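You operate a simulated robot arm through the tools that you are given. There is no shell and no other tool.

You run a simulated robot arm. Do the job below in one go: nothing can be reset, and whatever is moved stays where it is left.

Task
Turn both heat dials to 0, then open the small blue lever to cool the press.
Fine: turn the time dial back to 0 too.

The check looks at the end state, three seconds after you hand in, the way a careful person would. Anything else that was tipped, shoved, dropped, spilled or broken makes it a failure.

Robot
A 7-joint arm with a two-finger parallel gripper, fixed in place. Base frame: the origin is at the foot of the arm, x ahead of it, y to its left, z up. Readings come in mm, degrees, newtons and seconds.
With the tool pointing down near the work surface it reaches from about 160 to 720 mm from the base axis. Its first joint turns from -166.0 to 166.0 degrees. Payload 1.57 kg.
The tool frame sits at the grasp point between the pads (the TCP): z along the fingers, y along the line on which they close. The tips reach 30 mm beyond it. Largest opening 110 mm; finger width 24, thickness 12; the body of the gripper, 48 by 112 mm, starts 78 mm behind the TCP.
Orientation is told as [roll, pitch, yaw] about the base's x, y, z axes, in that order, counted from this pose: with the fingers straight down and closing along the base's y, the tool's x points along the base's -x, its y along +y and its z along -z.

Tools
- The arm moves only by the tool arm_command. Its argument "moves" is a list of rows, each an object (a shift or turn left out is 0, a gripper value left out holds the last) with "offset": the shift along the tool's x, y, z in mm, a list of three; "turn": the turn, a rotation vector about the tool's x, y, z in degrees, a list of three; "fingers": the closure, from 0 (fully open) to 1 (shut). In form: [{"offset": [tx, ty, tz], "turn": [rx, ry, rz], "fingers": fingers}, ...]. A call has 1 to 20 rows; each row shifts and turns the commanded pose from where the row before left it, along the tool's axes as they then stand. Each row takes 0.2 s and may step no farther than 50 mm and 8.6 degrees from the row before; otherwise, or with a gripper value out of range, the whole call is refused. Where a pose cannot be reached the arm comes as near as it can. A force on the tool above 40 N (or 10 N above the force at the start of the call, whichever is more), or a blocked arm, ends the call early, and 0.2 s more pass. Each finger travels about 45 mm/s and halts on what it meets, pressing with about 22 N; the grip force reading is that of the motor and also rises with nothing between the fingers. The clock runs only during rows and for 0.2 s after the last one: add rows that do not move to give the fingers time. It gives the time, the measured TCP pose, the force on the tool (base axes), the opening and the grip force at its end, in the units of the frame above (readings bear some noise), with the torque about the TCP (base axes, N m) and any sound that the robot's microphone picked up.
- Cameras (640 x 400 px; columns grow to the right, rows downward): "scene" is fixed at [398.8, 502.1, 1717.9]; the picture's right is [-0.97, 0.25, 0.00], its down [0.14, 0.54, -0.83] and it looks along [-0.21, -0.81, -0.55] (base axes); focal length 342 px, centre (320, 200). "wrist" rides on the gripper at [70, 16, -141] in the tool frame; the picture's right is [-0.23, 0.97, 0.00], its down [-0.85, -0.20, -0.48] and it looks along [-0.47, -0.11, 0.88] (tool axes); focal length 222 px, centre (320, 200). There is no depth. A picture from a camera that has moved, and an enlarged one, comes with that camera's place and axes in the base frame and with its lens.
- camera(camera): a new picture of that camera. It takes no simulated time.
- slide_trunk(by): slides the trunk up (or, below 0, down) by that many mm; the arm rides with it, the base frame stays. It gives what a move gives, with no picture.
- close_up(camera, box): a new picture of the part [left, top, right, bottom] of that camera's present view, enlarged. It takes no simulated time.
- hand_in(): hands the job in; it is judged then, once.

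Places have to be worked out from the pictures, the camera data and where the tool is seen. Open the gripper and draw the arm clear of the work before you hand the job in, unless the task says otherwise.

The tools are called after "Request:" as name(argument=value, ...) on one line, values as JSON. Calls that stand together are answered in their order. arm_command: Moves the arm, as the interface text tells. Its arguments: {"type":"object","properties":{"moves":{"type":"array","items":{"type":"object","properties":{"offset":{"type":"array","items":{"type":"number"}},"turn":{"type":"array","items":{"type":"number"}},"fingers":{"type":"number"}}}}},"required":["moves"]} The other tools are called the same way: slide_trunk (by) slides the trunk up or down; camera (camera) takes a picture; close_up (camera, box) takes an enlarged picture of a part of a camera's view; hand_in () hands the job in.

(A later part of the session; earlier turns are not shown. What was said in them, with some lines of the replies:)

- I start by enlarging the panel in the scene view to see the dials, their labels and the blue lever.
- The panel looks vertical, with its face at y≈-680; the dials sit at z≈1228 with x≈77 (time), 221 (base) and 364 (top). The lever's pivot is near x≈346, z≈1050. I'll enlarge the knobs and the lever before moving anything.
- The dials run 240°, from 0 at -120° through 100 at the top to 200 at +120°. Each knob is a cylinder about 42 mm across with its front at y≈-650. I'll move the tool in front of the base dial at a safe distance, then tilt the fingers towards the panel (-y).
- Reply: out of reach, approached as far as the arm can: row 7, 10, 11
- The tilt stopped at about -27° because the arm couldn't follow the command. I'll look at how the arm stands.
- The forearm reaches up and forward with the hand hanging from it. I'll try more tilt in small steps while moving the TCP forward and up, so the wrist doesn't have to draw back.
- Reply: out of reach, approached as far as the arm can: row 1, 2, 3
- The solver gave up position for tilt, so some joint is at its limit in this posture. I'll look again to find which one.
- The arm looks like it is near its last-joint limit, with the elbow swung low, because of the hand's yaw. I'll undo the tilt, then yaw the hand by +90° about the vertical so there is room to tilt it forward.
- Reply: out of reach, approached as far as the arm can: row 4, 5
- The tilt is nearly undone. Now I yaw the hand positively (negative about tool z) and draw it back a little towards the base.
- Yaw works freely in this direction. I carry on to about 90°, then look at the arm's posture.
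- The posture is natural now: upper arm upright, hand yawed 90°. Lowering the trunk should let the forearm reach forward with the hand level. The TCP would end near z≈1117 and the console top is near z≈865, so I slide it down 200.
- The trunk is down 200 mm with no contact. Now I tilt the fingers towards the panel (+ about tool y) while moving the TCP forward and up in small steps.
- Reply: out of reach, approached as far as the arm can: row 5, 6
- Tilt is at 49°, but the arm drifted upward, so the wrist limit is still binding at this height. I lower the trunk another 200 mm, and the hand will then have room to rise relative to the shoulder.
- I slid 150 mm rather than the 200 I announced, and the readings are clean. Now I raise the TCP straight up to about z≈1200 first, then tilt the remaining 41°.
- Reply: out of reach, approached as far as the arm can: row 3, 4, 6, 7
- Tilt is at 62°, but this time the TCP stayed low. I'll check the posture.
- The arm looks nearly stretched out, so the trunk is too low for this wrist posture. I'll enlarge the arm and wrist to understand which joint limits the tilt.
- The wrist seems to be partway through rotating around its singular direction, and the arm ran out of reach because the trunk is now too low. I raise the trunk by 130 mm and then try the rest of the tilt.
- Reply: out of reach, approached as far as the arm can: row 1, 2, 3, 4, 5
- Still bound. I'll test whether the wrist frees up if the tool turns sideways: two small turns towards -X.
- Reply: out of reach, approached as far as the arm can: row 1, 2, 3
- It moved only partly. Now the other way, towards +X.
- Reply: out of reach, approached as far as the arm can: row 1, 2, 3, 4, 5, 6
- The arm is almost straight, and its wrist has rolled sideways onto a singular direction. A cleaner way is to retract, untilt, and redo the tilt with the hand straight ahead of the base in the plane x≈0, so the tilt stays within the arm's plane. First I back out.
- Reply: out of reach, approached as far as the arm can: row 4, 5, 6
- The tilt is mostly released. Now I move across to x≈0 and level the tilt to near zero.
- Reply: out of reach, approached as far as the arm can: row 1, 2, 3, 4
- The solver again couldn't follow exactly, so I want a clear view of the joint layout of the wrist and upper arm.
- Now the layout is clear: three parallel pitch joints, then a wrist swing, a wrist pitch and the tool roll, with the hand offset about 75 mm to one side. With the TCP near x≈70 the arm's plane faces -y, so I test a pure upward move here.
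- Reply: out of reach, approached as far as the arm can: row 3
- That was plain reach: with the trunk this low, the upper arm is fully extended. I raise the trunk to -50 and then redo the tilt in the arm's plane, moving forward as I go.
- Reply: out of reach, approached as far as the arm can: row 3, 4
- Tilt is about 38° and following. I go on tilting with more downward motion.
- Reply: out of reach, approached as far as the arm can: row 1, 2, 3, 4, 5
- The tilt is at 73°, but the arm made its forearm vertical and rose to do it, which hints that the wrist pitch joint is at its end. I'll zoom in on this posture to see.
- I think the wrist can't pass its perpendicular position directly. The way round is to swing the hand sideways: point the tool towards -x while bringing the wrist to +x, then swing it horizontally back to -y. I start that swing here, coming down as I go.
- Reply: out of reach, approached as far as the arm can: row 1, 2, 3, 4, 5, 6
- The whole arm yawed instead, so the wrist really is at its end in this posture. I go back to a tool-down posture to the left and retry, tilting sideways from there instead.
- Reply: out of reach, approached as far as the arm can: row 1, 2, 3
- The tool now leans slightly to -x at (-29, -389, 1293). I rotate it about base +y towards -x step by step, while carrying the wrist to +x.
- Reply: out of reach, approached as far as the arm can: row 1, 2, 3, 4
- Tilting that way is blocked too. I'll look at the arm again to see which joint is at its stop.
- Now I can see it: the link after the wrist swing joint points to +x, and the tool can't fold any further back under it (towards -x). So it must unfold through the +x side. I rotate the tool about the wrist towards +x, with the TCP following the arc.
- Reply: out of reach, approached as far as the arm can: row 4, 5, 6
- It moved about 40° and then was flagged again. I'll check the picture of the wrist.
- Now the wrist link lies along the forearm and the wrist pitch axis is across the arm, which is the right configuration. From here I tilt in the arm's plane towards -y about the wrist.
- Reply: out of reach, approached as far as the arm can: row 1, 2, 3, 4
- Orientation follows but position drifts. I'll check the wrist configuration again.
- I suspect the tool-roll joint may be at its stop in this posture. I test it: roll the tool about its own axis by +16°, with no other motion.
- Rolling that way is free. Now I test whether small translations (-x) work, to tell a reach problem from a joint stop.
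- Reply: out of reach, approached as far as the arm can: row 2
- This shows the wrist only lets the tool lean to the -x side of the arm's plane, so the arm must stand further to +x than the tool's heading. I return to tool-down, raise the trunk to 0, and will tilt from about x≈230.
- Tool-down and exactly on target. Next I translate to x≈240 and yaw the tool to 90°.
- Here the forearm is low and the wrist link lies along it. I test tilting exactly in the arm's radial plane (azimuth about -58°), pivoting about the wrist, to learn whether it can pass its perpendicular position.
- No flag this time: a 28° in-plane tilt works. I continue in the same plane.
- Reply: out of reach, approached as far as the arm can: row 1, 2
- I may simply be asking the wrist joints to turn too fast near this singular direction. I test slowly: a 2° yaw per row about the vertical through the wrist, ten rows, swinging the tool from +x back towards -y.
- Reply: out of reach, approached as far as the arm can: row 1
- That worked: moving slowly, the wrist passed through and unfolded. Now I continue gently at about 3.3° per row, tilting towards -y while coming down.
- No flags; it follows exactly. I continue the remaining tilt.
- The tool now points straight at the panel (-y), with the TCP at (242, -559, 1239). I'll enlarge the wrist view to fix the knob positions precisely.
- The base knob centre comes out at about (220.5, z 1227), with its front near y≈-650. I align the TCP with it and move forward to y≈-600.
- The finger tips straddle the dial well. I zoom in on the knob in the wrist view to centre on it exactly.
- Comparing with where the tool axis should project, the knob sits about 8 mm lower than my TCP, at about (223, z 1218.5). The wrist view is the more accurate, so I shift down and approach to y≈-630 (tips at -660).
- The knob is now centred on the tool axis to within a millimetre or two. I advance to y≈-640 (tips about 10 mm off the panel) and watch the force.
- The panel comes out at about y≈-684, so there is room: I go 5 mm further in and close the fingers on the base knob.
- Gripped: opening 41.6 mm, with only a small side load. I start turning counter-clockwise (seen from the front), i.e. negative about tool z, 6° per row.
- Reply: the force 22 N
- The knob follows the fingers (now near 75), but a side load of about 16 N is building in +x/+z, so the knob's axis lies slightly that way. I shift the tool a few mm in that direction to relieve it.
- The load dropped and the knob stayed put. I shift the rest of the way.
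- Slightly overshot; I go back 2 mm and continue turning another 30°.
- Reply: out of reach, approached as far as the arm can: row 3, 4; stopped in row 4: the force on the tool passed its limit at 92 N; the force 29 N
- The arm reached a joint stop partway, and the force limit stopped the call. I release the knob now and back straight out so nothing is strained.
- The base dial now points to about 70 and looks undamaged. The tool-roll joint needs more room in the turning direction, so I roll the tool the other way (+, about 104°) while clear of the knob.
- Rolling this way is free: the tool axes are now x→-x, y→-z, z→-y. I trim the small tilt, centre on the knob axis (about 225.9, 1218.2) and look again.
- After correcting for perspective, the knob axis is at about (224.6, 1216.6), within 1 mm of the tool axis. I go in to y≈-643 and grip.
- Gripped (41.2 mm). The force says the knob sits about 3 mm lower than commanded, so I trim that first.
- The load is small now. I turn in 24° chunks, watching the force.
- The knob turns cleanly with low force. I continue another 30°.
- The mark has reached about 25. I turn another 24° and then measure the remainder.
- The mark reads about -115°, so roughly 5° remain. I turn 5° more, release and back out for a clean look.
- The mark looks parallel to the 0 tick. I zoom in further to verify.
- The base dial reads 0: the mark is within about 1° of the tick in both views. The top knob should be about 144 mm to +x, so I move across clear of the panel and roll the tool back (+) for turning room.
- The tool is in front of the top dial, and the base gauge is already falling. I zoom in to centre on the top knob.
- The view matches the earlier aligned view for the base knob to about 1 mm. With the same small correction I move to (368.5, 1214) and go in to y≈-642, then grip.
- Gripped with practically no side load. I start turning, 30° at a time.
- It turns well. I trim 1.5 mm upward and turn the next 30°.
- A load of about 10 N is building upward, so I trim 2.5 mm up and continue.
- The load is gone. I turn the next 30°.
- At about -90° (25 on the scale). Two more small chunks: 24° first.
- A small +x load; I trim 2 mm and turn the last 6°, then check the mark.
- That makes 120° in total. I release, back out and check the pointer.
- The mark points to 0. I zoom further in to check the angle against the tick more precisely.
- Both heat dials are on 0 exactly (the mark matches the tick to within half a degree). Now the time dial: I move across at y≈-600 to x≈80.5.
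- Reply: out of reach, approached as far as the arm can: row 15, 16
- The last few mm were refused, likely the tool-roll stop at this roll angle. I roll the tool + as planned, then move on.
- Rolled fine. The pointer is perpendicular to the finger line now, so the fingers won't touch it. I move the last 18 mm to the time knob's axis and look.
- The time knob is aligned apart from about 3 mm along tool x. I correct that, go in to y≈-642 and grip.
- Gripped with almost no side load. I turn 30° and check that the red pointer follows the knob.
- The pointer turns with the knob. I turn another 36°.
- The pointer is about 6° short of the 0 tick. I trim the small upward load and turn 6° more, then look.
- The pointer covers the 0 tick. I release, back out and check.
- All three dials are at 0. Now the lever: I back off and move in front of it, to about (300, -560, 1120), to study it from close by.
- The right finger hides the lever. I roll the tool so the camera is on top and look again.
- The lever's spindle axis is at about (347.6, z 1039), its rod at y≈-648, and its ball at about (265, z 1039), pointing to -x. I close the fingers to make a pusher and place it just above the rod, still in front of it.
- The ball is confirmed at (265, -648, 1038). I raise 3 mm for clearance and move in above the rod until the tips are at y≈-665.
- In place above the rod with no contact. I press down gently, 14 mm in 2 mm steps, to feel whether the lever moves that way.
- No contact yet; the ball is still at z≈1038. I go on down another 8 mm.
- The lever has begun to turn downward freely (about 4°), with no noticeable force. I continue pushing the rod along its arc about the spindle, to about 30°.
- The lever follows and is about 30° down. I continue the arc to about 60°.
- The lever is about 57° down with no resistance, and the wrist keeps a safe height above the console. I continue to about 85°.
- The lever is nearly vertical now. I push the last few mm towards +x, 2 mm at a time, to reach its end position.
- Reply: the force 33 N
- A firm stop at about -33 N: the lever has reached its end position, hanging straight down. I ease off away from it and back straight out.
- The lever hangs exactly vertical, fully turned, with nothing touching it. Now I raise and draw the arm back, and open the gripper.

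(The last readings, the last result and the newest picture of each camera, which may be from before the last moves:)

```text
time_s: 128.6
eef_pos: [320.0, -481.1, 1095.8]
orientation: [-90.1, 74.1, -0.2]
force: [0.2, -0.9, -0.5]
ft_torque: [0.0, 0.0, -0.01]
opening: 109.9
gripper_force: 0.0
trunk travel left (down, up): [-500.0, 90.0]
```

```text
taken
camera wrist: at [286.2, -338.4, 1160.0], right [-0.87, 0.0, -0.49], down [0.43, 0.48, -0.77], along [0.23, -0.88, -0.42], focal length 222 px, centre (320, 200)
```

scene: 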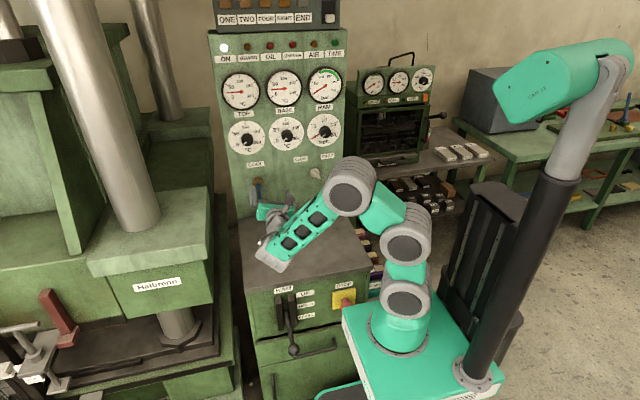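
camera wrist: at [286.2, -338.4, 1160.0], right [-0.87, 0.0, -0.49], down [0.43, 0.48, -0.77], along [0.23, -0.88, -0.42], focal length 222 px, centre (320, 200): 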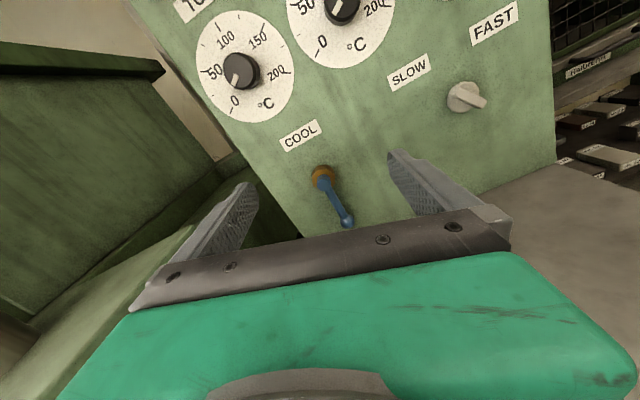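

The arm is clear and the gripper is open. I do a last check of all three dials, the lever and the rest of the panel.

Request:
close_up(camera="scene", box=[225, 112, 289, 152])

Request:
close_up(camera="scene", box=[280, 108, 344, 148])

Request:
close_up(camera="scene", box=[205, 30, 365, 130])

Request:
close_up(camera="scene", box=[225, 140, 385, 240])

```text
10.00 times, centred on (257, 132) of scene
camera zoom: at [398.8, 502.1, 1717.9], right [-0.97, 0.25, 0.0], down [0.14, 0.54, -0.83], along [-0.21, -0.81, -0.55], focal length 3424 px, centre (950, 880)
```

zoom: 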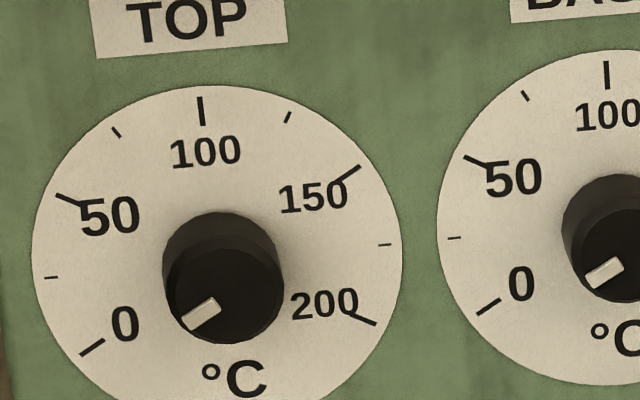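

```text
10.00 times, centred on (312, 128) of scene
camera zoom: at [398.8, 502.1, 1717.9], right [-0.97, 0.25, 0.0], down [0.14, 0.54, -0.83], along [-0.21, -0.81, -0.55], focal length 3424 px, centre (400, 920)
```

zoom: 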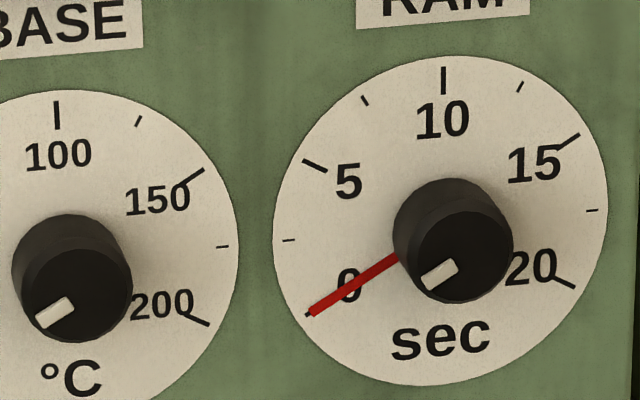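

```text
4.00 times, centred on (285, 80) of scene
camera zoom: at [398.8, 502.1, 1717.9], right [-0.97, 0.25, 0.0], down [0.14, 0.54, -0.83], along [-0.21, -0.81, -0.55], focal length 1370 px, centre (460, 680)
```

zoom: 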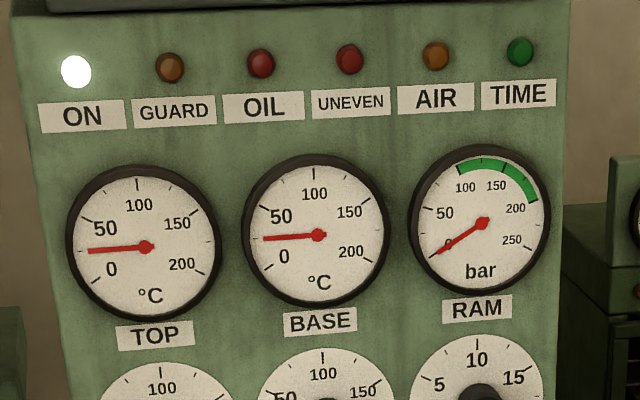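

```text
4.00 times, centred on (305, 190) of scene
camera zoom: at [398.8, 502.1, 1717.9], right [-0.97, 0.25, 0.0], down [0.14, 0.54, -0.83], along [-0.21, -0.81, -0.55], focal length 1370 px, centre (380, 240)
```

zoom: 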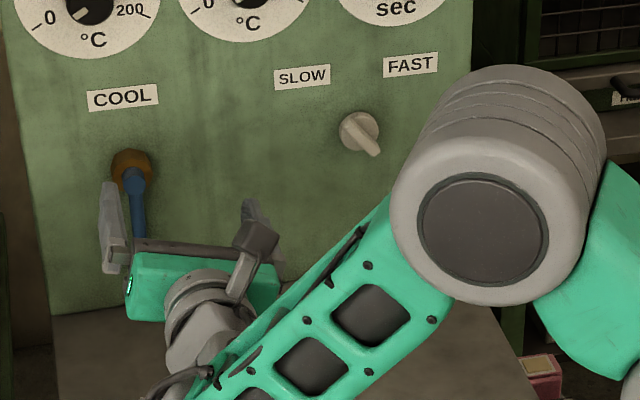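

Top, base and time all read 0, and the lever is fully open, pointing straight down. The temperature gauges are falling, the SLOW/FAST switch is untouched, and the arm is clear with the gripper open. I hand the job in.

Request:
hand_in()

```text
The job is handed in.
```

Both heat dials and the time dial are at 0, and the blue COOL lever is open. I've handed the job in, but no verdict has come back.

- **Dials:** in the close-ups, the marks on the top and base knobs line up with their 0 ticks to within about 1°. The time dial's red pointer lies over its 0 tick.
- **Lever:** I set both heat dials, then the time dial, and moved the lever last. It was horizontal and now hangs straight down against its stop. Nothing on the panel marks which way is open. I took down as open because the lever turned freely that way for about 90°; I didn't test the upward direction.
- **Gauges:** the top and base temperatures had dropped from 100 to about 25–30 °C by my last look.
- **One hitch:** on my first try at the base dial, the arm hit the end of its joint travel while gripping the knob, and the force briefly reached 92 N. I released the knob and gripped it again at a different angle, and saw no damage.

In the last pictures the SLOW/FAST switch was unchanged and nothing else looked moved. The arm is drawn back from the panel with the gripper open.
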